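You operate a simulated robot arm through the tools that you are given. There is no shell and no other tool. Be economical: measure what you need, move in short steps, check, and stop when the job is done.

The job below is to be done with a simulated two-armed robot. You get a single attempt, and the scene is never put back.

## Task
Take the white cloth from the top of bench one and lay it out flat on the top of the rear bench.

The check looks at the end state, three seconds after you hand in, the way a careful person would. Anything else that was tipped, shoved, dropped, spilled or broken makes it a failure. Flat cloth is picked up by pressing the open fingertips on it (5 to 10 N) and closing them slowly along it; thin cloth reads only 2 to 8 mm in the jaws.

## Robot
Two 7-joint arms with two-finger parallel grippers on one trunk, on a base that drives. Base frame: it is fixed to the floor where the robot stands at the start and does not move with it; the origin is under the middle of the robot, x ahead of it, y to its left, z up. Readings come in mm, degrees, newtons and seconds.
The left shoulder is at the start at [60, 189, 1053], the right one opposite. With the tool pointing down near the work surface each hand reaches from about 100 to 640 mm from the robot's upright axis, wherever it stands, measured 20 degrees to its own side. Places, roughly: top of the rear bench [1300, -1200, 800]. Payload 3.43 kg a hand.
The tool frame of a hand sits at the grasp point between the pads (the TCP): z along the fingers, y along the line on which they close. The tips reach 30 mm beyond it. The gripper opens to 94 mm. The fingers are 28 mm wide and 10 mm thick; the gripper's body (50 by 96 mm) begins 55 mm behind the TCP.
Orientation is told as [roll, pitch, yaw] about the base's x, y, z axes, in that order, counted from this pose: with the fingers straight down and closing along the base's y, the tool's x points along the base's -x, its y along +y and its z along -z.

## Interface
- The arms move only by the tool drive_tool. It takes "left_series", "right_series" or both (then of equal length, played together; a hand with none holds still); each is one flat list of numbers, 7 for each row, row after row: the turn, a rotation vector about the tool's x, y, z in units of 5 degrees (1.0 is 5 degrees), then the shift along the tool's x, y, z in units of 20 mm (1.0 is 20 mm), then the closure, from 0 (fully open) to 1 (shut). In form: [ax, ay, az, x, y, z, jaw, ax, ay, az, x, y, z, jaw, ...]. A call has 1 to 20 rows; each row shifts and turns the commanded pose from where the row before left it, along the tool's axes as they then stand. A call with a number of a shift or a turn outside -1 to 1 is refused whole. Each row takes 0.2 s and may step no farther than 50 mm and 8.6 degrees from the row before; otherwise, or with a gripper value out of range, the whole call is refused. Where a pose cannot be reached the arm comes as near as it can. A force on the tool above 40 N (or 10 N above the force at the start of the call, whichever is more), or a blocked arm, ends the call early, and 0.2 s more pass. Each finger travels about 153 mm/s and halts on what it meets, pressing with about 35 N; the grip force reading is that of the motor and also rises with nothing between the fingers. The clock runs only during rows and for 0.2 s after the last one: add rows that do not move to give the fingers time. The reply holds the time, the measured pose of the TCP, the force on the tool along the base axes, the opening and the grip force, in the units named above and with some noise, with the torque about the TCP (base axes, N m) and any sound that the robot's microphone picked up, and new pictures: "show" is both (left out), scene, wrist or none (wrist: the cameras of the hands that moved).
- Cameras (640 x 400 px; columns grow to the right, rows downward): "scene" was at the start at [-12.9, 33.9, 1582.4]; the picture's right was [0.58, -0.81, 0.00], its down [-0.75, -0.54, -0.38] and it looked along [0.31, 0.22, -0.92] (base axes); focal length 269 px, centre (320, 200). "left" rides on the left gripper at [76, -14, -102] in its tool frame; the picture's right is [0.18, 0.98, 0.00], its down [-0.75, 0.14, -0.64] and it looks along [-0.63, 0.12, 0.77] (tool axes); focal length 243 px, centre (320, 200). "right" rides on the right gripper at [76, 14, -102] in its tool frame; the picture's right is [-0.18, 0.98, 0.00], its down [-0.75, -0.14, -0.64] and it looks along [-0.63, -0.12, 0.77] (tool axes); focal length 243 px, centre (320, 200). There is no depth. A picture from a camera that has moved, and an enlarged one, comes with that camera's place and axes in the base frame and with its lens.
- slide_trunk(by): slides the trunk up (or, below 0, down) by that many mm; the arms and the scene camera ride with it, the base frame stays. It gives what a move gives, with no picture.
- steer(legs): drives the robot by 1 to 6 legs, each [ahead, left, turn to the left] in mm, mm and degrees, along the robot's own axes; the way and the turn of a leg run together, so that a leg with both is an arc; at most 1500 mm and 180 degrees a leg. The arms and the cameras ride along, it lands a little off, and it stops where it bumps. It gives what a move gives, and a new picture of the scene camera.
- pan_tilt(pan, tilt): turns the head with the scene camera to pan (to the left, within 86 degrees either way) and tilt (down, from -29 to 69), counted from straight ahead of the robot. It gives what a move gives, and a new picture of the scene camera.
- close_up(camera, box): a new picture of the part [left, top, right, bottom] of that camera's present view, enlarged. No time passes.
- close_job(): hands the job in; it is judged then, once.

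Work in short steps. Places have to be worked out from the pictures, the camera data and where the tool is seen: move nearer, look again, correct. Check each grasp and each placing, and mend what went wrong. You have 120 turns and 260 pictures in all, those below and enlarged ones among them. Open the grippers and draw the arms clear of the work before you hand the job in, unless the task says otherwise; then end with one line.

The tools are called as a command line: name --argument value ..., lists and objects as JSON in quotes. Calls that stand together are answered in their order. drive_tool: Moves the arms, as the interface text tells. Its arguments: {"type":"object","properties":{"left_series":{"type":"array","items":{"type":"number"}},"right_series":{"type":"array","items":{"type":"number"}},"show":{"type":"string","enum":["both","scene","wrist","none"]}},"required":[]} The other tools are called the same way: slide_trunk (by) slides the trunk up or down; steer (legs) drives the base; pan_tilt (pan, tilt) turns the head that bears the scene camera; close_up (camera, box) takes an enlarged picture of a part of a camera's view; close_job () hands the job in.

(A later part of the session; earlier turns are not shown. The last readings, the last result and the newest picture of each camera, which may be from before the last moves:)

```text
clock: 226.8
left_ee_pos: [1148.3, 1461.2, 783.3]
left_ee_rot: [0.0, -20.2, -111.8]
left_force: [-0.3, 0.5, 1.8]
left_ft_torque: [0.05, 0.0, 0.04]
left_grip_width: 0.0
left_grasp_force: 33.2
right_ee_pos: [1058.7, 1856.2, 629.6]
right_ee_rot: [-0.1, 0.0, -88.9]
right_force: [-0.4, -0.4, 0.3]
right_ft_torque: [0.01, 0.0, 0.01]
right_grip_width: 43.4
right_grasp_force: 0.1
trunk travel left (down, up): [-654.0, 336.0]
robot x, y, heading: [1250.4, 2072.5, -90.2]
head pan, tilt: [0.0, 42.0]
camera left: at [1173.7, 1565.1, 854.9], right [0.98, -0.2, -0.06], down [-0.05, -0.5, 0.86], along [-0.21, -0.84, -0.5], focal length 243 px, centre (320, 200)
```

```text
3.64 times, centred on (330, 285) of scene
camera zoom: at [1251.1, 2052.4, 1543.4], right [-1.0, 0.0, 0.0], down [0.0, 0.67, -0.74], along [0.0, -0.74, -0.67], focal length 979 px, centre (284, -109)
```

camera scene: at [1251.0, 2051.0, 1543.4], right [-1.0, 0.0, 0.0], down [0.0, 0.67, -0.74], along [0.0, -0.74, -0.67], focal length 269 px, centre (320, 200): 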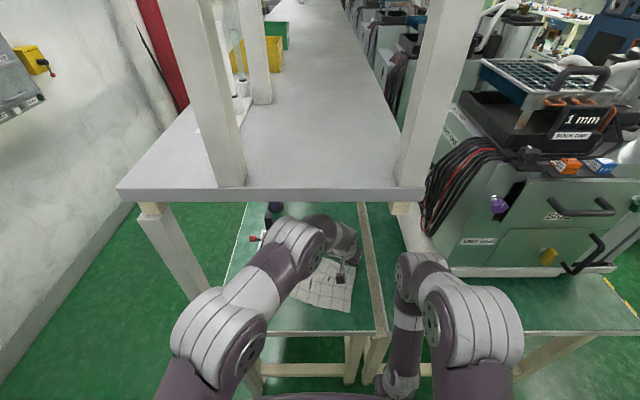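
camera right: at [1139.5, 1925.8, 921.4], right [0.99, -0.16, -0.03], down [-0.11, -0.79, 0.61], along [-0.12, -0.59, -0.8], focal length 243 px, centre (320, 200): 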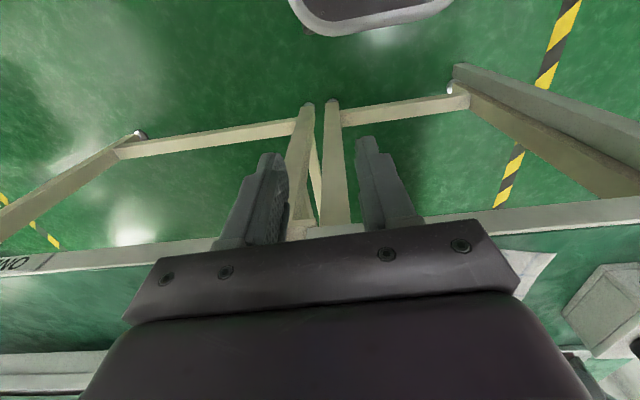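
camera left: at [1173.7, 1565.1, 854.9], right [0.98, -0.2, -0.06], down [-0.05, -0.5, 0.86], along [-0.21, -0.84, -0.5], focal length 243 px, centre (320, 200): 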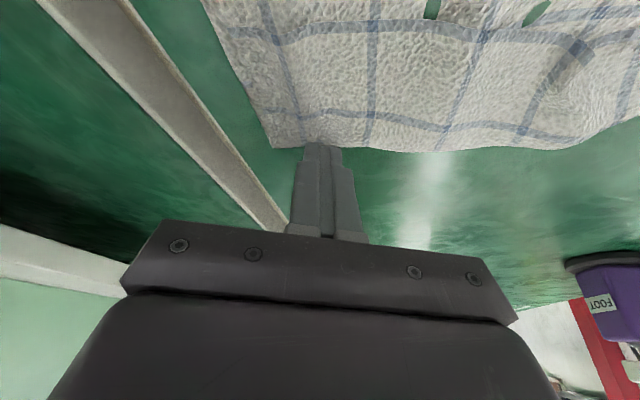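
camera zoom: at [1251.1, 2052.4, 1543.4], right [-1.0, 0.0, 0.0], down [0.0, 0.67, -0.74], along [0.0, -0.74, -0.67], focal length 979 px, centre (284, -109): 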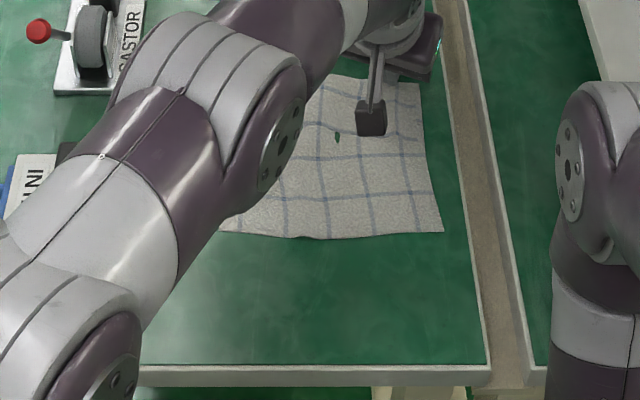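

The cloth slid along again, so I lift off, back away, and move the left arm aside for a clear look at its real state.

drive_tool --left_series '[0, 0, 0, 0, 0, -0.5, 1, 0, 0, 0, 0, 0, -0.6, 1]' --show "none"

steer --legs '[[-290, 0, 0]]'

drive_tool --left_series '[0, 0, 0, 0.6, 1, -0.2, 1, 0, 0, 0, 0.6, 1, -0.2, 1, 0, 0, 0, 0.6, 1, -0.2, 1, 0, 0, 0, 0.6, 1, -0.2, 1, 0, 0, 0, 0.6, 1, -0.2, 1, 0, 0, 0, 0.6, 1, -0.2, 1, 0, 0, 0, 0.6, 1, -0.2, 1, 0, 0, 0, 0.6, 1, -0.2, 1, 0, 0, 0, 0.6, 1, -0.2, 1, 0, 0, 0, 0.6, 1, -0.2, 1, 0, 0, 0, 0.6, 1, -0.2, 1]' --show "none"

close_up --camera "scene" --box '[270, 140, 380, 220]'

```text
clock: 227.4
left_ee_pos: [1150.8, 1467.2, 804.5]
left_ee_rot: [0.0, -20.3, -111.7]
left_force: [-0.3, -0.6, -0.2]
left_ft_torque: [-0.01, 0.01, 0.01]
left_grip_width: 0.0
left_grasp_force: 32.9
right_ee_pos: [1059.4, 1856.1, 628.5]
right_ee_rot: [0.0, 0.1, -89.0]
right_force: [-0.7, 1.1, 0.0]
right_ft_torque: [-0.03, 0.0, 0.0]
right_grip_width: 43.3
right_grasp_force: 0.0
trunk travel left (down, up): [-654.0, 336.0]
robot x, y, heading: [1251.8, 2076.7, -90.4]
head pan, tilt: [0.0, 42.0]
```

```text
clock: 229.4
left_ee_pos: [1154.5, 1748.5, 804.8]
left_ee_rot: [-0.1, -20.4, -111.5]
left_force: [-0.5, 0.1, 0.4]
left_ft_torque: [-0.01, 0.02, 0.03]
left_grip_width: 0.0
left_grasp_force: 33.3
right_ee_pos: [1060.0, 2139.3, 630.4]
right_ee_rot: [0.0, 0.0, -88.7]
right_force: [0.5, -0.3, 1.0]
right_ft_torque: [-0.01, 0.0, 0.02]
right_grip_width: 43.1
right_grasp_force: 0.1
trunk travel left (down, up): [-654.0, 336.0]
robot x, y, heading: [1254.6, 2358.4, -90.1]
head pan, tilt: [0.0, 42.0]
camera scene: at [1251.2, 2336.2, 1543.5], right [-1.0, 0.0, 0.0], down [0.0, 0.67, -0.74], along [0.0, -0.74, -0.67], focal length 269 px, centre (320, 200)
```

scene: 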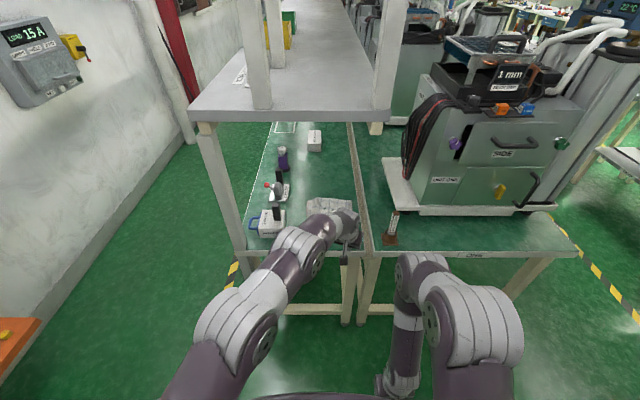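

```text
clock: 231.8
left_ee_pos: [1412.5, 1800.2, 800.7]
left_ee_rot: [-0.1, -20.3, -111.5]
left_force: [0.8, 0.3, -0.5]
left_ft_torque: [-0.03, 0.06, -0.02]
left_grip_width: 0.0
left_grasp_force: 33.3
right_ee_pos: [1061.0, 2138.8, 629.8]
right_ee_rot: [0.0, 0.0, -88.7]
right_force: [-0.4, 0.4, 0.2]
right_ft_torque: [-0.01, 0.02, 0.03]
right_grip_width: 43.1
right_grasp_force: 0.1
trunk travel left (down, up): [-654.0, 336.0]
robot x, y, heading: [1251.6, 2356.4, -89.8]
head pan, tilt: [0.0, 42.0]
```

```text
5.00 times, centred on (325, 180) of scene
camera zoom: at [1252.1, 2335.4, 1543.5], right [-1.0, 0.0, 0.0], down [0.0, 0.67, -0.74], along [0.0, -0.74, -0.67], focal length 1346 px, centre (295, 300)
```

zoom: 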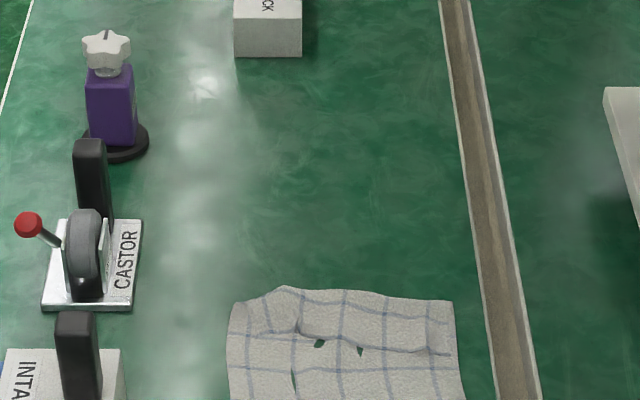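

The overlap lip is clearly visible along the middle of the cloth. I take the complete view of it.

close_up --camera "scene" --box '[290, 180, 380, 240]'

```text
6.67 times, centred on (335, 210) of scene
camera zoom: at [1252.1, 2335.4, 1543.5], right [-1.0, 0.0, 0.0], down [0.0, 0.67, -0.74], along [0.0, -0.74, -0.67], focal length 1795 px, centre (220, 133)
```

zoom: 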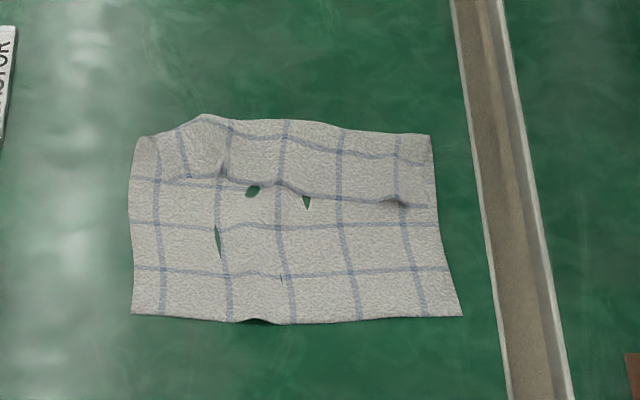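

It's one Z-fold, with the lip at y≈1511–1530 and the far edge at y≈1447–1464, hiding about 45 mm. I'll turn the left hand so its jaws open along the cloth's length, set one finger on each side of the lip, and open slowly to spread the fold apart. First I straighten and rotate the hand here.

drive_tool --left_series '[0, 1, 0, 0, 0, 0, 0.8, 0, 1, 0, 0, 0, 0, 0.57, 0, 1, 0, 0, 0, 0, 0.57, 0, 1, 0, 0, 0, 0, 0.57, 0, 0, 0.98, 0, 0, 0, 0.57, 0, 0, 0.98, 0, 0, 0, 0.57, 0, 0, 0.98, 0, 0, 0, 0.57, 0, 0, 0.98, 0, 0, 0, 0.57, 0, 0, 0.98, 0, 0, 0, 0.57, 0, 0, 0.98, 0, 0, 0, 0.57, 0, 0, 0.98, 0, 0, 0, 0.57, 0, 0, 0.98, 0, 0, 0, 0.57, 0, 0, 0.98, 0, 0, 0, 0.57, 0, 0, 0.98, 0, 0, 0, 0.57, 0, 0, 0.98, 0, 0, 0, 0.57, 0, 0, 0.98, 0, 0, 0, 0.57, 0, 0, 0.98, 0, 0, 0, 0.57, 0, 0, 0.98, 0, 0, 0, 0.57]' --show "none"

```text
clock: 235.6
left_ee_pos: [1409.4, 1799.5, 798.6]
left_ee_rot: [0.3, 0.0, 179.7]
left_force: [0.5, 0.7, 0.2]
left_ft_torque: [0.0, 0.01, 0.02]
left_grip_width: 40.4
left_grasp_force: 0.0
right_ee_pos: [1060.2, 2138.1, 629.8]
right_ee_rot: [0.0, 0.0, -88.7]
right_force: [-0.9, 0.4, 0.2]
right_ft_torque: [0.0, -0.01, 0.01]
right_grip_width: 43.1
right_grasp_force: 0.0
trunk travel left (down, up): [-654.0, 336.0]
robot x, y, heading: [1251.1, 2359.5, -90.1]
head pan, tilt: [0.0, 42.0]
```

The rotation worked. I shift over to x≈1165 and drive in so the fingers straddle the lip.

drive_tool --left_series '[0, 0, 0, -0.94, 0, -0.02, 0.57, 0, 0, 0, -0.94, 0, -0.02, 0.57, 0, 0, 0, -0.94, 0, -0.02, 0.57, 0, 0, 0, -0.94, 0, -0.02, 0.57, 0, 0, 0, -0.94, 0, -0.02, 0.57, 0, 0, 0, -0.94, 0, -0.02, 0.57, 0, 0, 0, -0.94, 0, -0.02, 0.57, 0, 0, 0, -0.94, 0, -0.02, 0.57, 0, 0, 0, -0.94, 0, -0.02, 0.57, 0, 0, 0, -0.94, 0, -0.02, 0.57, 0, 0, 0, -0.94, 0, -0.02, 0.57, 0, 0, 0, -0.94, 0, -0.02, 0.57, 0, 0, 0, -0.94, 0, -0.02, 0.57, 0, 0, 0, 0, 0, 0, 0.57]' --show "none"

steer --legs '[[285, 0, 0]]'

close_up --camera "left" --box '[0, 0, 640, 400]'

close_up --camera "scene" --box '[260, 230, 400, 340]'

```text
clock: 238.6
left_ee_pos: [1178.2, 1804.1, 805.4]
left_ee_rot: [0.3, -0.2, 180.0]
left_force: [0.0, -0.8, -0.3]
left_ft_torque: [0.05, 0.02, -0.01]
left_grip_width: 40.4
left_grasp_force: 0.0
left hand out of reach, approached as far as the arm can: row 13
right_ee_pos: [1060.4, 2138.0, 630.7]
right_ee_rot: [0.0, 0.0, -88.7]
right_force: [0.4, -0.4, -0.1]
right_ft_torque: [0.0, 0.0, 0.0]
right_grip_width: 43.2
right_grasp_force: 0.0
trunk travel left (down, up): [-654.0, 336.0]
robot x, y, heading: [1248.3, 2359.5, -89.6]
head pan, tilt: [0.0, 42.0]
```

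```text
clock: 240.5
left_ee_pos: [1183.7, 1522.5, 805.2]
left_ee_rot: [0.3, 0.0, -179.6]
left_force: [0.4, -1.5, -0.6]
left_ft_torque: [-0.01, 0.04, -0.03]
left_grip_width: 40.1
left_grasp_force: 0.0
right_ee_pos: [1064.1, 1856.2, 629.8]
right_ee_rot: [-0.1, 0.2, -88.2]
right_force: [-0.3, -0.1, 0.8]
right_ft_torque: [0.0, 0.01, -0.02]
right_grip_width: 43.2
right_grasp_force: 0.0
trunk travel left (down, up): [-654.0, 336.0]
robot x, y, heading: [1255.0, 2078.3, -89.5]
head pan, tilt: [0.0, 42.0]
camera scene: at [1253.3, 2052.9, 1543.4], right [-1.0, -0.01, 0.0], down [-0.01, 0.67, -0.74], along [0.01, -0.74, -0.67], focal length 269 px, centre (320, 200)
```

scene: 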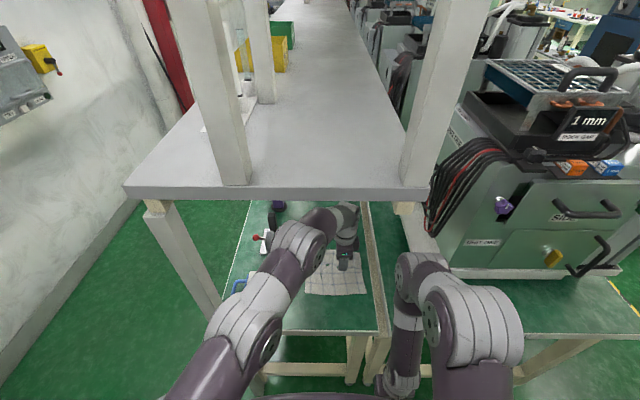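

```text
1.00 times, centred on (320, 200) of left (not enlarged: the box is as wide or as high as the picture)
camera zoom: at [1260.0, 1537.2, 908.3], right [0.19, -0.98, 0.0], down [-0.75, -0.14, 0.64], along [-0.63, -0.13, -0.76], focal length 243 px, centre (320, 200)
```

zoom: 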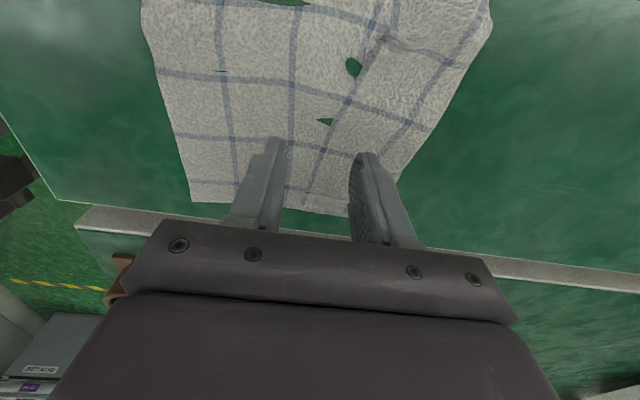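

```text
3.64 times, centred on (330, 285) of scene
camera zoom: at [1253.3, 2052.9, 1543.4], right [-1.0, -0.01, 0.0], down [-0.01, 0.67, -0.74], along [0.01, -0.74, -0.67], focal length 979 px, centre (284, -109)
```

zoom: 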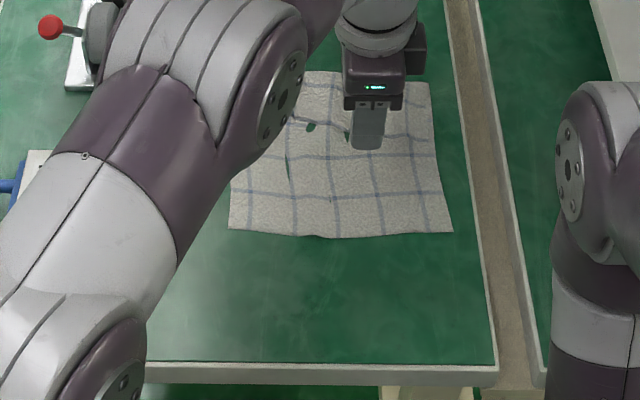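

The lip near x≈1170 is at y≈1521. I drive 12 mm further so the fingers land at about y 1535 and 1485, then lower to contact.

steer --legs '[[12, 0, 0]]'

drive_tool --left_series '[0, 0, 0, 0, 0, 0.4, 0.57, 0, 0, 0, 0, 0, 0.4, 0.57, 0, 0, 0, 0, 0, 0.2, 0.57, 0, 0, 0, 0, 0, 0.1, 0.57, 0, 0, 0, 0, 0, 0.05, 0.57, 0, 0, 0, 0, 0, 0, 0.57]' --show "wrist"

```text
clock: 241.3
left_ee_pos: [1183.2, 1509.9, 805.8]
left_ee_rot: [0.4, 0.0, -179.7]
left_force: [0.4, -0.8, -0.2]
left_ft_torque: [0.03, -0.01, -0.01]
left_grip_width: 40.3
left_grasp_force: 0.1
right_ee_pos: [1064.1, 1844.0, 629.8]
right_ee_rot: [0.0, 0.0, -88.2]
right_force: [-0.4, -0.1, 0.3]
right_ft_torque: [0.02, -0.04, -0.01]
right_grip_width: 43.2
right_grasp_force: 0.0
trunk travel left (down, up): [-654.0, 336.0]
robot x, y, heading: [1254.6, 2067.9, -89.4]
head pan, tilt: [0.0, 42.0]
camera scene: at [1253.4, 2043.0, 1543.5], right [-1.0, -0.01, 0.0], down [-0.01, 0.67, -0.74], along [0.01, -0.74, -0.67], focal length 269 px, centre (320, 200)
```

scene: 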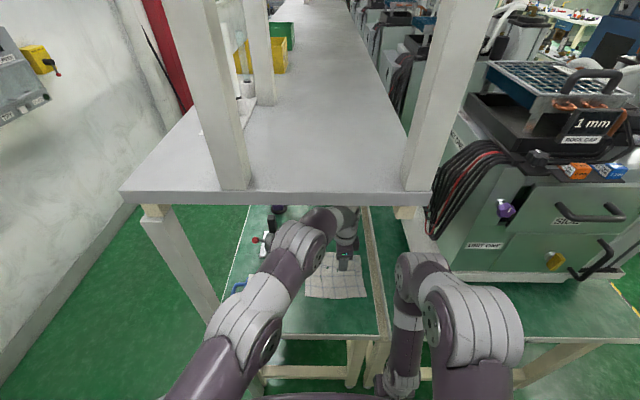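

```text
clock: 242.7
left_ee_pos: [1183.6, 1511.2, 784.1]
left_ee_rot: [0.3, -0.2, -179.6]
left_force: [0.7, 0.4, -0.4]
left_ft_torque: [0.01, 0.02, -0.04]
left_grip_width: 40.7
left_grasp_force: 0.0
right_ee_pos: [1064.7, 1845.0, 629.9]
right_ee_rot: [0.0, 0.0, -88.3]
right_force: [0.0, -0.2, -0.5]
right_ft_torque: [0.04, 0.02, 0.02]
right_grip_width: 43.3
right_grasp_force: 0.1
trunk travel left (down, up): [-654.0, 336.0]
robot x, y, heading: [1254.9, 2061.6, -89.5]
head pan, tilt: [0.0, 42.0]
camera left: at [1260.1, 1527.0, 885.9], right [0.19, -0.98, 0.01], down [-0.75, -0.14, 0.64], along [-0.63, -0.13, -0.76], focal length 243 px, centre (320, 200)
```

left: 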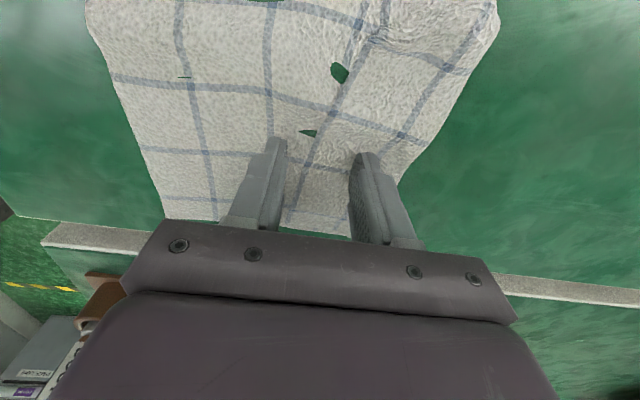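

The fingers straddle the fold correctly, so I press down in small steps.

drive_tool --left_series '[0, 0, 0, 0, 0, 0.08, 0.57, 0, 0, 0, 0, 0, 0, 0.57]' --show "none"

drive_tool --left_series '[0, 0, 0, 0, 0, 0.05, 0.57, 0, 0, 0, 0, 0, 0, 0.57]' --show "none"

```text
clock: 243.3
left_ee_pos: [1184.2, 1511.8, 781.5]
left_ee_rot: [0.4, -0.1, -179.7]
left_force: [0.3, 0.0, 1.8]
left_ft_torque: [-0.01, 0.02, 0.01]
left_grip_width: 40.3
left_grasp_force: 0.0
right_ee_pos: [1063.3, 1844.4, 629.8]
right_ee_rot: [0.0, 0.0, -88.1]
right_force: [0.1, -0.6, -0.1]
right_ft_torque: [0.0, 0.02, 0.02]
right_grip_width: 43.1
right_grasp_force: 0.0
trunk travel left (down, up): [-654.0, 336.0]
robot x, y, heading: [1254.4, 2061.9, -89.3]
head pan, tilt: [0.0, 42.0]
```

```text
clock: 243.9
left_ee_pos: [1184.8, 1512.0, 780.5]
left_ee_rot: [0.5, -0.1, -179.6]
left_force: [-0.4, 2.0, 8.2]
left_ft_torque: [0.04, -0.05, -0.01]
left_grip_width: 40.4
left_grasp_force: 0.0
right_ee_pos: [1064.0, 1844.2, 629.6]
right_ee_rot: [0.0, 0.0, -88.2]
right_force: [-0.1, -0.2, 0.7]
right_ft_torque: [0.01, 0.01, 0.01]
right_grip_width: 43.1
right_grasp_force: 0.0
trunk travel left (down, up): [-654.0, 336.0]
robot x, y, heading: [1254.1, 2064.9, -89.5]
head pan, tilt: [0.0, 42.0]
```

Contact at 8 N. Now I open the jaws slowly to spread the fold.

drive_tool --left_series '[0, 0, 0, 0, 0, 0.02, 0.57, 0, 0, 0, 0, 0, 0, 0.54, 0, 0, 0, 0, 0, 0, 0.5, 0, 0, 0, 0, 0, 0, 0.46, 0, 0, 0, 0, 0, 0, 0.42, 0, 0, 0, 0, 0, 0, 0.38, 0, 0, 0, 0, 0, 0, 0.34, 0, 0, 0, 0, 0, 0, 0.3, 0, 0, 0, 0, 0, 0, 0.26, 0, 0, 0, 0, 0, 0, 0.22, 0, 0, 0, 0, 0, 0, 0.18, 0, 0, 0, 0, 0, 0, 0.14, 0, 0, 0, 0, 0, 0, 0.1, 0, 0, 0, 0, 0, 0, 0.06, 0, 0, 0, 0, 0, 0, 0.03, 0, 0, 0, 0, 0, 0, 0]' --show "wrist"

close_up --camera "scene" --box '[260, 230, 400, 340]'

```text
clock: 247.3
left_ee_pos: [1184.7, 1509.6, 780.9]
left_ee_rot: [0.5, -0.2, -179.6]
left_force: [-0.3, -12.0, 30.8]
left_ft_torque: [1.16, -0.02, -0.01]
left_grip_width: 86.9
left_grasp_force: 0.1
right_ee_pos: [1064.1, 1845.0, 630.8]
right_ee_rot: [0.0, 0.0, -88.2]
right_force: [0.2, -0.2, 0.1]
right_ft_torque: [-0.01, -0.03, 0.01]
right_grip_width: 43.3
right_grasp_force: 0.1
trunk travel left (down, up): [-654.0, 336.0]
robot x, y, heading: [1247.8, 2065.3, -89.5]
head pan, tilt: [0.0, 42.0]
camera left: at [1260.7, 1527.3, 884.4], right [0.19, -0.98, 0.01], down [-0.75, -0.14, 0.65], along [-0.63, -0.13, -0.76], focal length 243 px, centre (320, 200)
```

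left: 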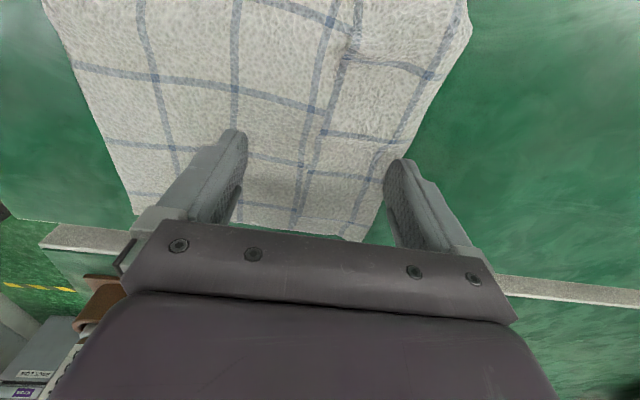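

```text
3.64 times, centred on (330, 285) of scene
camera zoom: at [1253.8, 2044.1, 1543.6], right [-1.0, -0.01, 0.0], down [-0.01, 0.67, -0.74], along [0.01, -0.74, -0.67], focal length 979 px, centre (284, -109)
```

zoom: 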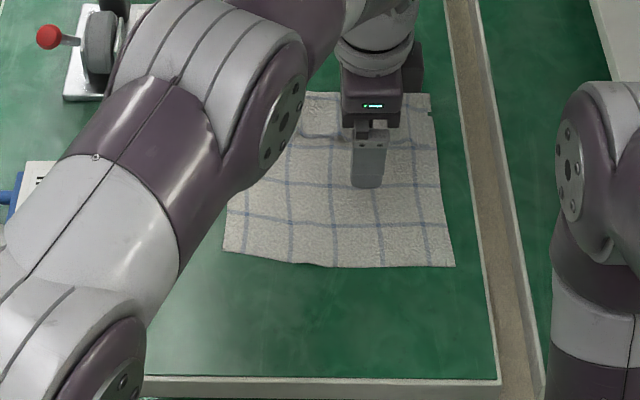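

That worked: the near part spread back, the gaps closed, and the cloth gained length. A smaller overlap remains at y≈1515 with the far edge at y≈1465. I lift slightly, reset the jaws to 42 mm and shift 6 mm forward to repeat.

drive_tool --left_series '[0, 0, 0, 0, 0, -0.6, 0, 0, 0, 0, 0, 0, 0, 0.55, 0, 0, 0, 0, 0.3, 0, 0.55, 0, 0, 0, 0, 0, 0, 0.55, 0, 0, 0, 0, 0, 0.3, 0.55, 0, 0, 0, 0, 0, 0.24, 0.55, 0, 0, 0, 0, 0, 0, 0.55]' --show "wrist"

```text
clock: 248.9
left_ee_pos: [1185.3, 1504.5, 780.8]
left_ee_rot: [0.5, -0.2, -179.6]
left_force: [-0.5, 0.5, 4.2]
left_ft_torque: [0.06, 0.0, 0.01]
left_grip_width: 42.3
left_grasp_force: 0.0
right_ee_pos: [1064.3, 1844.3, 629.4]
right_ee_rot: [0.0, 0.0, -88.3]
right_force: [0.4, 0.6, -0.3]
right_ft_torque: [-0.02, 0.02, -0.01]
right_grip_width: 43.3
right_grasp_force: 0.1
trunk travel left (down, up): [-654.0, 336.0]
robot x, y, heading: [1252.3, 2066.2, -89.6]
head pan, tilt: [0.0, 42.0]
camera left: at [1261.7, 1521.4, 884.4], right [0.19, -0.98, 0.01], down [-0.75, -0.14, 0.65], along [-0.63, -0.13, -0.76], focal length 243 px, centre (320, 200)
```

left: 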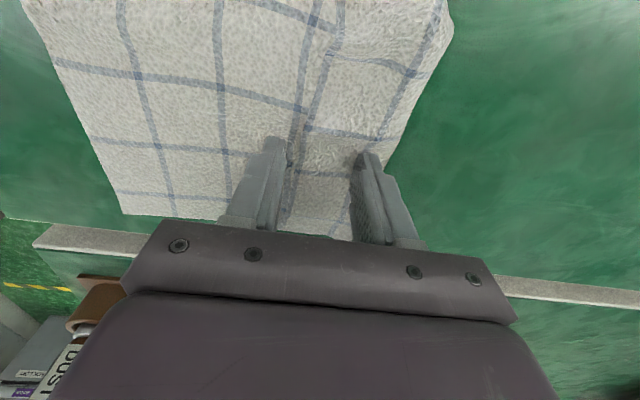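

The fingers again straddle the remaining lip. I press slightly and open slowly.

drive_tool --left_series '[0, 0, 0, 0, 0, 0.03, 0.55, 0, 0, 0, 0, 0, 0, 0.55, 0, 0, 0, 0, 0, 0, 0.51, 0, 0, 0, 0, 0, 0, 0.47, 0, 0, 0, 0, 0, 0, 0.43, 0, 0, 0, 0, 0, 0, 0.39, 0, 0, 0, 0, 0, 0, 0.35, 0, 0, 0, 0, 0, 0, 0.31, 0, 0, 0, 0, 0, 0, 0.27, 0, 0, 0, 0, 0, 0, 0.23, 0, 0, 0, 0, 0, 0, 0.19, 0, 0, 0, 0, 0, 0, 0.15, 0, 0, 0, 0, 0, 0, 0.11, 0, 0, 0, 0, 0, 0, 0.07, 0, 0, 0, 0, 0, 0, 0.03, 0, 0, 0, 0, 0, 0, 0]' --show "wrist"

close_up --camera "scene" --box '[260, 230, 400, 340]'

```text
clock: 252.3
left_ee_pos: [1185.3, 1505.4, 781.1]
left_ee_rot: [0.6, -0.1, -179.6]
left_force: [-0.1, -11.4, 27.1]
left_ft_torque: [1.07, -0.14, -0.06]
left_grip_width: 87.2
left_grasp_force: 0.0
right_ee_pos: [1064.6, 1844.4, 629.5]
right_ee_rot: [-0.1, 0.0, -88.1]
right_force: [0.1, -0.4, 0.3]
right_ft_torque: [-0.03, 0.01, 0.0]
right_grip_width: 43.3
right_grasp_force: 0.1
trunk travel left (down, up): [-654.0, 336.0]
robot x, y, heading: [1253.6, 2068.5, -89.2]
head pan, tilt: [0.0, 42.0]
camera left: at [1261.9, 1521.5, 884.4], right [0.19, -0.98, 0.01], down [-0.75, -0.14, 0.65], along [-0.63, -0.13, -0.76], focal length 243 px, centre (320, 200)
```

left: 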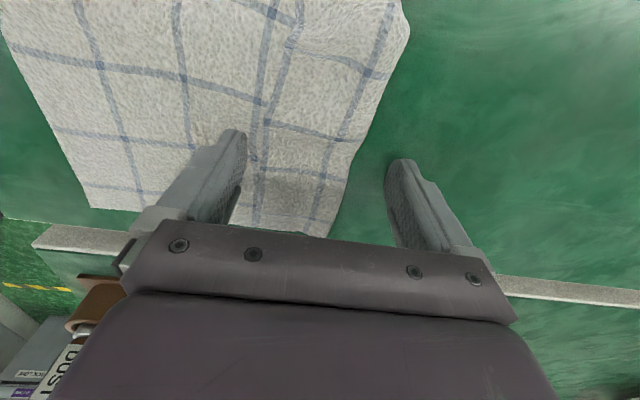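

```text
3.64 times, centred on (330, 285) of scene
camera zoom: at [1253.8, 2044.0, 1543.6], right [-1.0, -0.01, 0.0], down [-0.01, 0.67, -0.74], along [0.01, -0.74, -0.67], focal length 979 px, centre (284, -109)
```

zoom: 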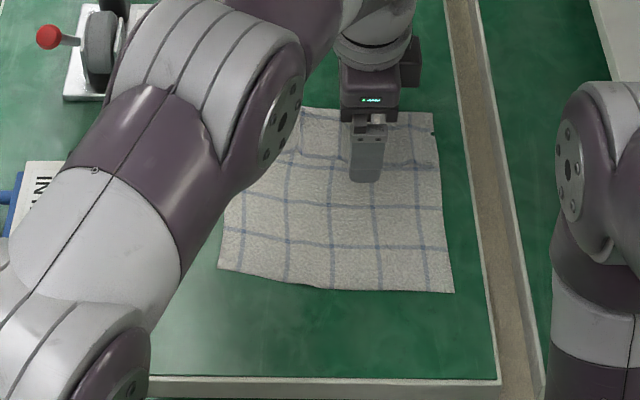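

The far finger slipped off the edge, and the near finger carried all the load. I reset: lift, tip the far finger down about 1°, move back 19 mm, and open to 55 mm so it lands well on the strip.

drive_tool --left_series '[0, 0, 0, 0, 0, -0.6, 0, 0, 0, 0, 0, 0, 0, 0.415, 0.2, 0, 0, 0, -0.5, 0, 0.415, 0, 0, 0, 0, -0.45, 0, 0.415, 0, 0, 0, 0, 0, 0.3, 0.415, 0, 0, 0, 0, 0, 0.2, 0.415, 0, 0, 0, 0, 0, 0, 0.415]' --show "wrist"

```text
clock: 253.9
left_ee_pos: [1184.3, 1523.2, 781.6]
left_ee_rot: [-0.8, -0.1, -179.7]
left_force: [1.2, 0.0, -0.2]
left_ft_torque: [-0.03, 0.01, 0.01]
left_grip_width: 55.0
left_grasp_force: 0.1
right_ee_pos: [1063.6, 1845.3, 629.5]
right_ee_rot: [0.0, 0.1, -88.2]
right_force: [0.1, 0.1, 0.4]
right_ft_torque: [0.02, -0.02, 0.0]
right_grip_width: 43.2
right_grasp_force: 0.0
trunk travel left (down, up): [-654.0, 336.0]
robot x, y, heading: [1251.4, 2067.2, -89.4]
head pan, tilt: [0.0, 42.0]
camera left: at [1260.6, 1537.2, 885.6], right [0.19, -0.98, -0.01], down [-0.75, -0.15, 0.64], along [-0.63, -0.11, -0.77], focal length 243 px, centre (320, 200)
```

left: 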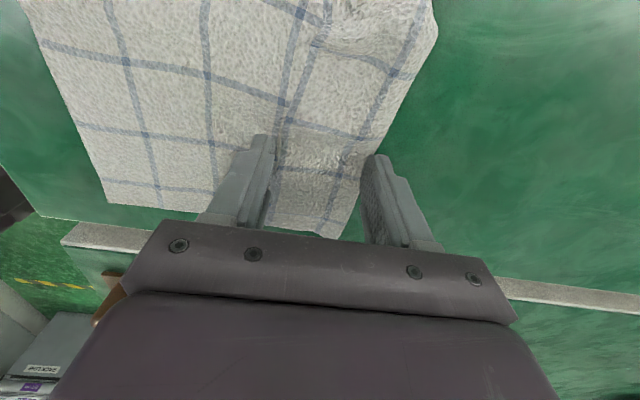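

The far finger is right at the edge, so I narrow to 45 mm to bring it onto the strip and press.

drive_tool --left_series '[0, 0, 0, 0, -0.1, -0.15, 0.52, 0, 0, 0, 0, 0, 0, 0.52, 0, 0, 0, 0, 0, 0.2, 0.52, 0, 0, 0, 0, 0, 0, 0.52]' --show "none"

drive_tool --left_series '[0, 0, 0, 0, 0, 0.04, 0.52, 0, 0, 0, 0, 0, 0, 0.52]' --show "wrist"

```text
clock: 254.9
left_ee_pos: [1183.9, 1524.0, 782.0]
left_ee_rot: [-0.6, -0.1, -179.6]
left_force: [-0.4, -0.1, 1.8]
left_ft_torque: [-0.01, 0.01, -0.01]
left_grip_width: 44.9
left_grasp_force: 0.0
right_ee_pos: [1063.8, 1844.5, 629.0]
right_ee_rot: [0.0, 0.0, -88.2]
right_force: [0.2, 0.1, 1.0]
right_ft_torque: [-0.01, 0.01, 0.02]
right_grip_width: 43.3
right_grasp_force: 0.1
trunk travel left (down, up): [-654.0, 336.0]
robot x, y, heading: [1254.5, 2064.0, -89.5]
head pan, tilt: [0.0, 42.0]
```

```text
clock: 255.5
left_ee_pos: [1184.7, 1524.0, 781.3]
left_ee_rot: [-0.6, 0.0, -179.6]
left_force: [2.8, 0.3, 8.1]
left_ft_torque: [-0.16, -0.11, 0.07]
left_grip_width: 45.1
left_grasp_force: 0.1
right_ee_pos: [1064.5, 1844.6, 629.0]
right_ee_rot: [0.0, 0.0, -88.2]
right_force: [0.3, 0.0, 0.6]
right_ft_torque: [-0.02, 0.0, 0.01]
right_grip_width: 43.0
right_grasp_force: 0.0
trunk travel left (down, up): [-654.0, 336.0]
robot x, y, heading: [1255.6, 2068.3, -89.4]
head pan, tilt: [0.0, 42.0]
camera left: at [1260.1, 1538.7, 884.9], right [0.19, -0.98, -0.01], down [-0.75, -0.15, 0.64], along [-0.63, -0.11, -0.77], focal length 243 px, centre (320, 200)
```

left: 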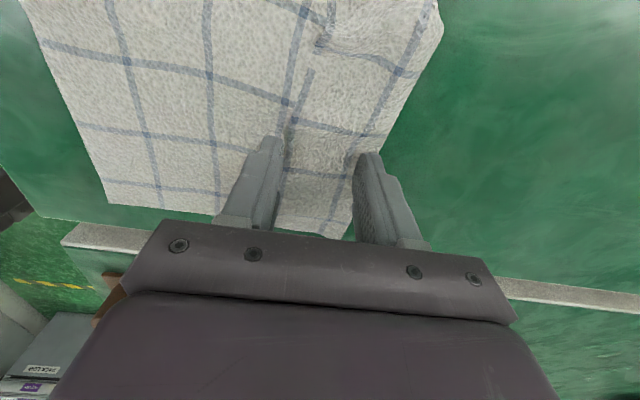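

The far finger now carries its share of the load. I open slowly.

drive_tool --left_series '[0, 0, 0, 0, 0, 0.02, 0.52, 0, 0, 0, 0, 0, 0, 0.48, 0, 0, 0, 0, 0, 0, 0.44, 0, 0, 0, 0, 0, 0, 0.4, 0, 0, 0, 0, 0, 0, 0.36, 0, 0, 0, 0, 0, 0, 0.32, 0, 0, 0, 0, 0, 0, 0.28, 0, 0, 0, 0, 0, 0, 0.24, 0, 0, 0, 0, 0, 0, 0.2, 0, 0, 0, 0, 0, 0, 0.16, 0, 0, 0, 0, 0, 0, 0.12, 0, 0, 0, 0, 0, 0, 0.08, 0, 0, 0, 0, 0, 0, 0.04, 0, 0, 0, 0, 0, 0, 0]' --show "wrist"

close_up --camera "scene" --box '[260, 230, 400, 340]'

```text
clock: 258.5
left_ee_pos: [1184.0, 1526.3, 782.5]
left_ee_rot: [-0.4, -0.1, -179.6]
left_force: [0.3, 6.3, 15.7]
left_ft_torque: [-0.5, -0.01, 0.01]
left_grip_width: 90.4
left_grasp_force: 0.0
right_ee_pos: [1063.5, 1846.2, 630.1]
right_ee_rot: [0.0, -0.1, -88.4]
right_force: [-0.4, 0.3, 1.2]
right_ft_torque: [0.0, 0.01, -0.03]
right_grip_width: 43.2
right_grasp_force: 0.1
trunk travel left (down, up): [-654.0, 336.0]
robot x, y, heading: [1254.1, 2069.6, -89.4]
head pan, tilt: [0.0, 42.0]
camera left: at [1260.1, 1540.7, 885.0], right [0.19, -0.98, -0.01], down [-0.75, -0.15, 0.64], along [-0.63, -0.12, -0.77], focal length 243 px, centre (320, 200)
```

left: 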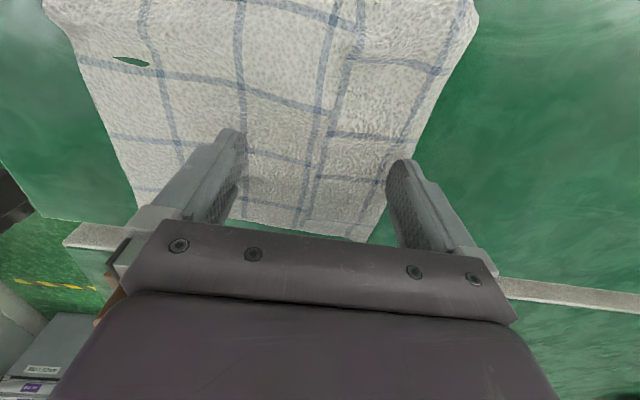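

```text
3.64 times, centred on (330, 285) of scene
camera zoom: at [1253.6, 2045.6, 1543.6], right [-1.0, -0.01, 0.0], down [-0.01, 0.67, -0.74], along [0.01, -0.74, -0.67], focal length 979 px, centre (284, -109)
```

zoom: 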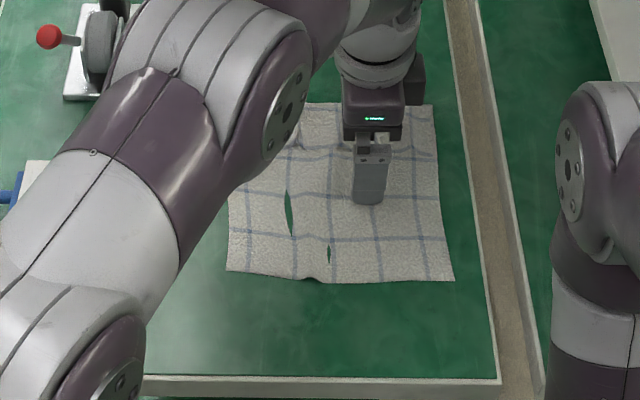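

This time the far finger dominated and the cloth slid forward whole. The two fingers need equal load, so I level the hand, re-centre on the lip at y≈1516 with 48 mm opening, and press again.

drive_tool --left_series '[0, 0, 0, 0, 0, -0.6, 0, 0, 0, 0, 0, 0, 0, 0.49, -0.1, 0, 0, 0, 0.5, 0, 0.49, 0, 0, 0, 0, 0, 0, 0.49, 0, 0, 0, 0, 0, 0.4, 0.49, 0, 0, 0, 0, 0, 0.2, 0.49, 0, 0, 0, 0, 0, 0, 0.49]' --show "none"

drive_tool --left_series '[0, 0, 0, 0, 0, 0.04, 0.49, 0, 0, 0, 0, 0, 0, 0.49]' --show "wrist"

```text
clock: 260.1
left_ee_pos: [1184.2, 1515.9, 781.6]
left_ee_rot: [-0.1, -0.2, -179.7]
left_force: [2.2, -0.5, 9.8]
left_ft_torque: [-0.3, -0.11, 0.06]
left_grip_width: 48.6
left_grasp_force: 0.7
right_ee_pos: [1063.9, 1844.8, 630.0]
right_ee_rot: [0.0, -0.1, -88.2]
right_force: [0.1, 1.1, 0.2]
right_ft_torque: [0.03, 0.0, -0.01]
right_grip_width: 43.2
right_grasp_force: 0.1
trunk travel left (down, up): [-654.0, 336.0]
robot x, y, heading: [1249.9, 2066.2, -89.5]
head pan, tilt: [0.0, 42.0]
```

```text
clock: 260.7
left_ee_pos: [1182.9, 1516.3, 781.5]
left_ee_rot: [-0.1, -0.2, -179.7]
left_force: [2.7, 8.2, 22.9]
left_ft_torque: [-0.46, -0.18, 0.11]
left_grip_width: 43.6
left_grasp_force: 0.1
right_ee_pos: [1064.7, 1846.3, 629.6]
right_ee_rot: [0.1, -0.1, -88.2]
right_force: [-0.3, 0.2, -0.9]
right_ft_torque: [0.02, 0.0, -0.02]
right_grip_width: 43.2
right_grasp_force: 0.1
trunk travel left (down, up): [-654.0, 336.0]
robot x, y, heading: [1254.9, 2063.5, -89.7]
head pan, tilt: [0.0, 42.0]
camera left: at [1259.6, 1531.8, 884.5], right [0.19, -0.98, 0.0], down [-0.75, -0.15, 0.64], along [-0.63, -0.12, -0.76], focal length 243 px, centre (320, 200)
```

left: 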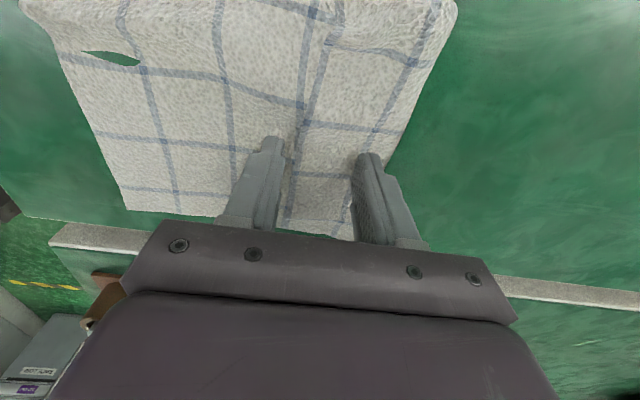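

The far finger is still heavier, so I level another 0.4°, ease the pressure, and open slowly.

drive_tool --left_series '[-0.08, 0, 0, 0, 0, -0.02, 0.49, 0, 0, 0, 0, 0, 0, 0.49, 0, 0, 0, 0, 0, 0, 0.46, 0, 0, 0, 0, 0, 0, 0.43, 0, 0, 0, 0, 0, 0, 0.4, 0, 0, 0, 0, 0, 0, 0.37, 0, 0, 0, 0, 0, 0, 0.34, 0, 0, 0, 0, 0, 0, 0.31, 0, 0, 0, 0, 0, 0, 0.28, 0, 0, 0, 0, 0, 0, 0.25]' --show "wrist"

```text
clock: 262.9
left_ee_pos: [1183.7, 1516.8, 781.6]
left_ee_rot: [0.4, -0.3, -179.6]
left_force: [0.1, -10.9, 25.1]
left_ft_torque: [0.34, -0.08, -0.04]
left_grip_width: 61.7
left_grasp_force: 0.0
right_ee_pos: [1064.2, 1845.2, 630.0]
right_ee_rot: [0.0, 0.0, -88.2]
right_force: [-0.3, 0.6, -0.1]
right_ft_torque: [0.0, 0.01, 0.0]
right_grip_width: 43.1
right_grasp_force: 0.2
trunk travel left (down, up): [-654.0, 336.0]
robot x, y, heading: [1253.8, 2065.9, -89.6]
head pan, tilt: [0.0, 42.0]
camera left: at [1260.1, 1532.1, 884.3], right [0.19, -0.98, 0.01], down [-0.75, -0.14, 0.65], along [-0.63, -0.13, -0.76], focal length 243 px, centre (320, 200)
```

left: 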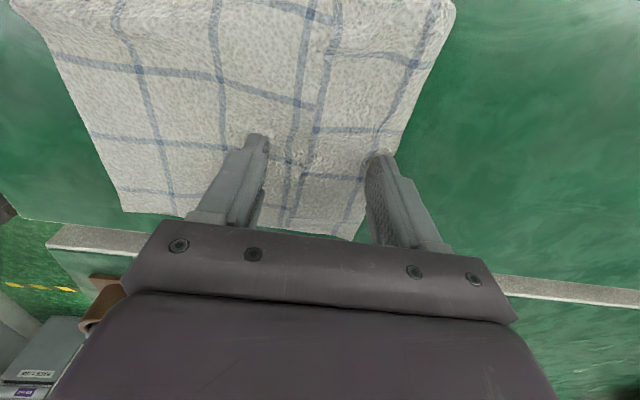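

That works: a hidden grid line is emerging between the fingers. I keep opening.

drive_tool --left_series '[0, 0, 0, 0, 0, 0, 0.22, 0, 0, 0, 0, 0, 0, 0.19, 0, 0, 0, 0, 0, 0, 0.16, 0, 0, 0, 0, 0, 0, 0.13, 0, 0, 0, 0, 0, 0, 0.1, 0, 0, 0, 0, 0, 0, 0.07, 0, 0, 0, 0, 0, 0, 0.04, 0, 0, 0, 0, 0, 0, 0, 0, 0, 0, 0, 0, 0, 0]' --show "wrist"

close_up --camera "scene" --box '[260, 230, 400, 340]'

```text
clock: 264.9
left_ee_pos: [1183.2, 1517.2, 781.9]
left_ee_rot: [0.4, -0.2, -179.6]
left_force: [0.6, -13.1, 31.8]
left_ft_torque: [1.19, -0.07, -0.02]
left_grip_width: 86.4
left_grasp_force: 0.1
right_ee_pos: [1064.3, 1845.2, 629.8]
right_ee_rot: [0.0, -0.1, -88.2]
right_force: [0.2, 0.0, -0.2]
right_ft_torque: [-0.02, 0.0, 0.03]
right_grip_width: 43.3
right_grasp_force: 0.0
trunk travel left (down, up): [-654.0, 336.0]
robot x, y, heading: [1253.2, 2063.2, -89.6]
head pan, tilt: [0.0, 42.0]
camera left: at [1260.1, 1532.4, 884.3], right [0.19, -0.98, 0.01], down [-0.75, -0.14, 0.65], along [-0.63, -0.13, -0.76], focal length 243 px, centre (320, 200)
```

left: 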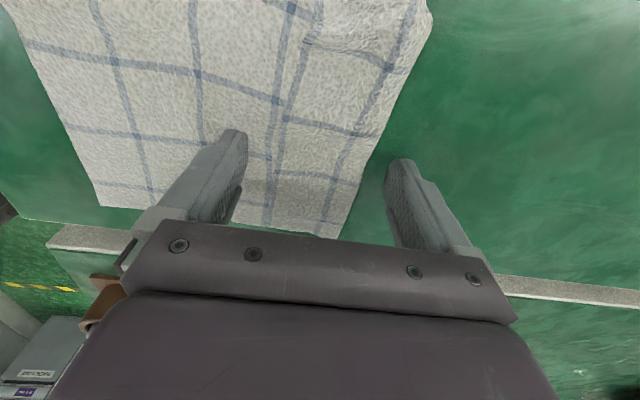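

```text
3.64 times, centred on (330, 285) of scene
camera zoom: at [1253.9, 2044.2, 1543.6], right [-1.0, -0.01, 0.0], down [-0.01, 0.67, -0.74], along [0.01, -0.74, -0.67], focal length 979 px, centre (284, -109)
```

zoom: 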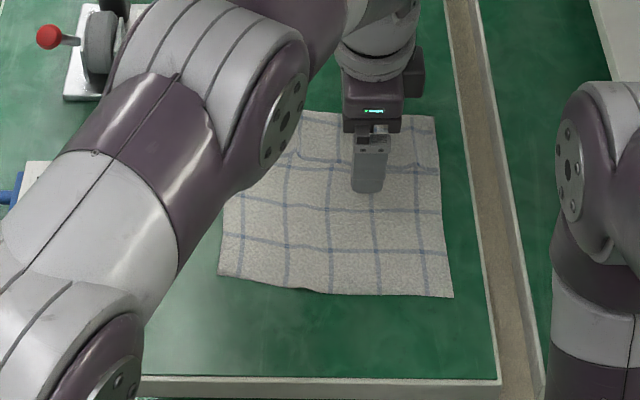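

The far finger slipped off near the end again. Instead I'll pinch the far strip itself and lift-pull it forward: jaws 32 mm open, both tips on the strip, light press.

drive_tool --left_series '[0, 0, 0, 0, 0, -0.6, 0, 0, 0, 0, 0, 0, 0, 0.66, -0.06, 0, 0, 0, 0.15, 0, 0.66, 0, 0, 0, 0, 0, 0, 0.66, 0, 0, 0, 0, 0, 0.3, 0.66, 0, 0, 0, 0, 0, 0.2, 0.66, 0, 0, 0, 0, 0, 0, 0.66]' --show "wrist"

```text
clock: 266.5
left_ee_pos: [1185.7, 1513.1, 782.3]
left_ee_rot: [0.6, -0.1, -179.6]
left_force: [-1.4, 0.7, 3.1]
left_ft_torque: [0.1, 0.02, 0.02]
left_grip_width: 32.2
left_grasp_force: 0.2
right_ee_pos: [1063.3, 1844.1, 630.0]
right_ee_rot: [0.0, 0.1, -88.2]
right_force: [-0.3, 0.7, -0.3]
right_ft_torque: [0.03, -0.02, -0.01]
right_grip_width: 43.2
right_grasp_force: 0.1
trunk travel left (down, up): [-654.0, 336.0]
robot x, y, heading: [1250.5, 2063.7, -89.5]
head pan, tilt: [0.0, 42.0]
camera left: at [1260.5, 1528.8, 884.9], right [0.19, -0.98, 0.01], down [-0.75, -0.14, 0.65], along [-0.63, -0.13, -0.76], focal length 243 px, centre (320, 200)
```

left: 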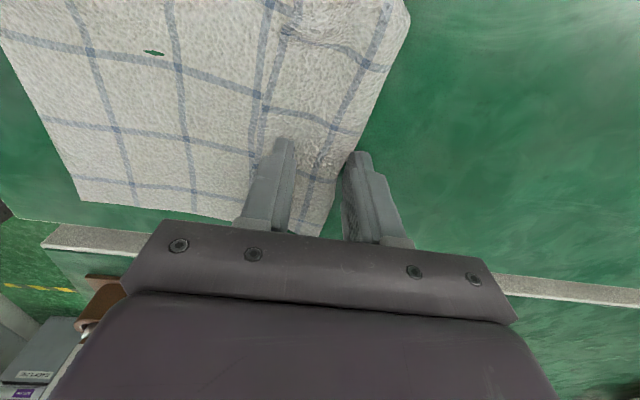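

The strip's edge is now at y≈1499 and its lip at y≈1544. I adjust to 22 mm opening centred at y≈1522 and press.

drive_tool --left_series '[0, 0, 0, 0, 0, -0.3, 0.66, 0, 0, 0, 0, -0.45, 0, 0.77, 0, 0, 0, 0, 0, 0, 0.77, 0, 0, 0, 0, 0, 0.3, 0.77, 0, 0, 0, 0, 0, 0.03, 0.77, 0, 0, 0, 0, 0, 0, 0.77]' --show "wrist"

```text
clock: 267.9
left_ee_pos: [1184.4, 1519.0, 781.3]
left_ee_rot: [0.6, -0.2, -179.6]
left_force: [-0.1, -0.4, 3.6]
left_ft_torque: [0.09, -0.02, 0.02]
left_grip_width: 21.6
left_grasp_force: 0.0
right_ee_pos: [1063.7, 1843.9, 629.7]
right_ee_rot: [0.0, 0.1, -88.2]
right_force: [-0.5, -0.6, -0.3]
right_ft_torque: [0.0, 0.02, -0.04]
right_grip_width: 43.4
right_grasp_force: 0.1
trunk travel left (down, up): [-654.0, 336.0]
robot x, y, heading: [1254.0, 2065.8, -89.6]
head pan, tilt: [0.0, 42.0]
camera left: at [1260.5, 1537.0, 884.8], right [0.19, -0.98, 0.01], down [-0.75, -0.14, 0.65], along [-0.63, -0.13, -0.76], focal length 243 px, centre (320, 200)
```

left: 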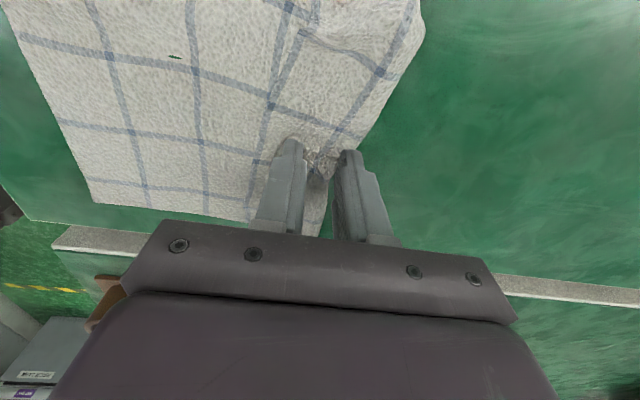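

The strip is buckling up between the tips, so I close slowly to pinch it.

drive_tool --left_series '[0, 0, 0, 0, 0, 0, 0.8, 0, 0, 0, 0, 0, 0, 0.83, 0, 0, 0, 0, 0, 0, 0.86, 0, 0, 0, 0, 0, 0, 0.89, 0, 0, 0, 0, 0, 0, 0.92, 0, 0, 0, 0, 0, 0, 0.95, 0, 0, 0, 0, 0, 0, 0.98, 0, 0, 0, 0, 0, 0, 1, 0, 0, 0, 0, 0, 0, 1]' --show "wrist"

```text
clock: 269.9
left_ee_pos: [1183.7, 1521.3, 781.1]
left_ee_rot: [0.6, -0.1, -179.6]
left_force: [1.6, -1.0, 5.5]
left_ft_torque: [-0.03, -0.03, 0.04]
left_grip_width: 1.3
left_grasp_force: 35.0
right_ee_pos: [1063.4, 1844.6, 628.8]
right_ee_rot: [0.0, 0.0, -88.1]
right_force: [0.2, 0.3, 0.4]
right_ft_torque: [-0.01, 0.01, 0.01]
right_grip_width: 43.4
right_grasp_force: 0.0
trunk travel left (down, up): [-654.0, 336.0]
robot x, y, heading: [1253.6, 2066.7, -89.7]
head pan, tilt: [0.0, 42.0]
camera left: at [1260.6, 1537.0, 884.7], right [0.19, -0.98, 0.01], down [-0.75, -0.14, 0.65], along [-0.63, -0.13, -0.76], focal length 243 px, centre (320, 200)
```

left: 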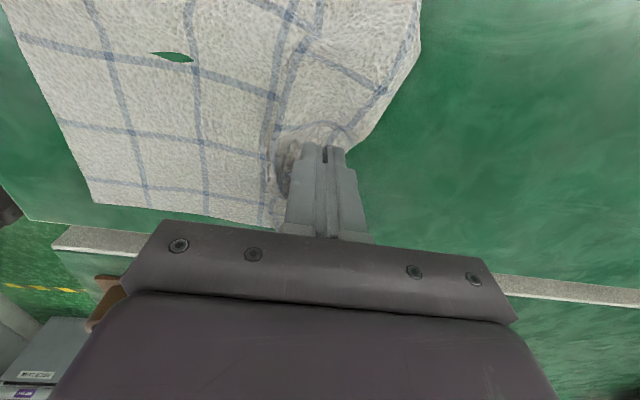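

The strip is pinched at 1.3 mm and 35 N. I lift 20 mm, then move forward 30 mm in small steps.

drive_tool --left_series '[0, 0, 0, 0, 0, -0.5, 1, 0, 0, 0, 0, 0, -0.5, 1, 0, 0, 0, 0, 0.3, 0, 1, 0, 0, 0, 0, 0.3, 0, 1, 0, 0, 0, 0, 0.3, 0, 1, 0, 0, 0, 0, 0.3, 0, 1, 0, 0, 0, 0, 0.3, 0, 1]' --show "wrist"

close_up --camera "scene" --box '[260, 230, 400, 340]'

```text
clock: 271.5
left_ee_pos: [1191.1, 1504.5, 799.3]
left_ee_rot: [0.5, -0.2, -179.6]
left_force: [-0.5, 0.6, 0.3]
left_ft_torque: [0.03, -0.01, -0.02]
left_grip_width: 1.4
left_grasp_force: 35.0
left hand out of reach, approached as far as the arm can: row 5, 6, 7
right_ee_pos: [1064.6, 1844.6, 630.7]
right_ee_rot: [0.0, 0.0, -88.2]
right_force: [-0.1, -0.5, -0.2]
right_ft_torque: [-0.01, 0.03, -0.01]
right_grip_width: 43.2
right_grasp_force: 0.0
trunk travel left (down, up): [-654.0, 336.0]
robot x, y, heading: [1254.2, 2067.1, -89.5]
head pan, tilt: [0.0, 42.0]
camera left: at [1267.8, 1520.1, 902.1], right [0.19, -0.98, 0.01], down [-0.75, -0.14, 0.64], along [-0.63, -0.13, -0.76], focal length 243 px, centre (320, 200)
```

left: 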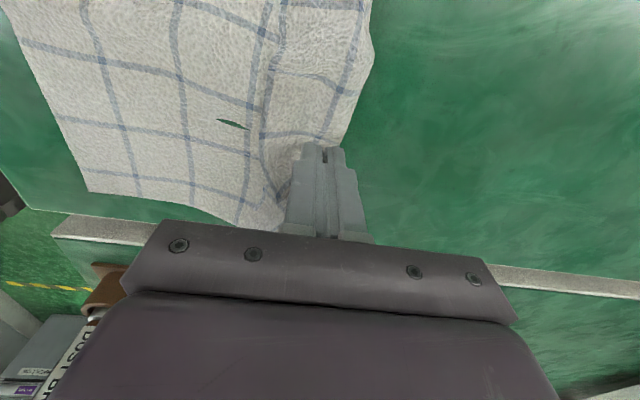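

```text
3.64 times, centred on (330, 285) of scene
camera zoom: at [1253.5, 2042.2, 1543.5], right [-1.0, -0.01, 0.0], down [-0.01, 0.67, -0.74], along [0.01, -0.74, -0.67], focal length 979 px, centre (284, -109)
```

zoom: 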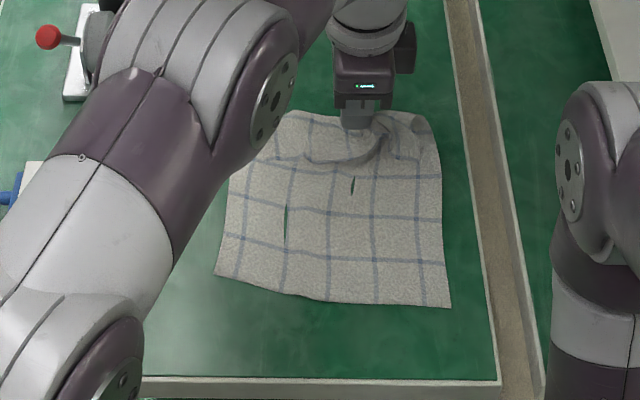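

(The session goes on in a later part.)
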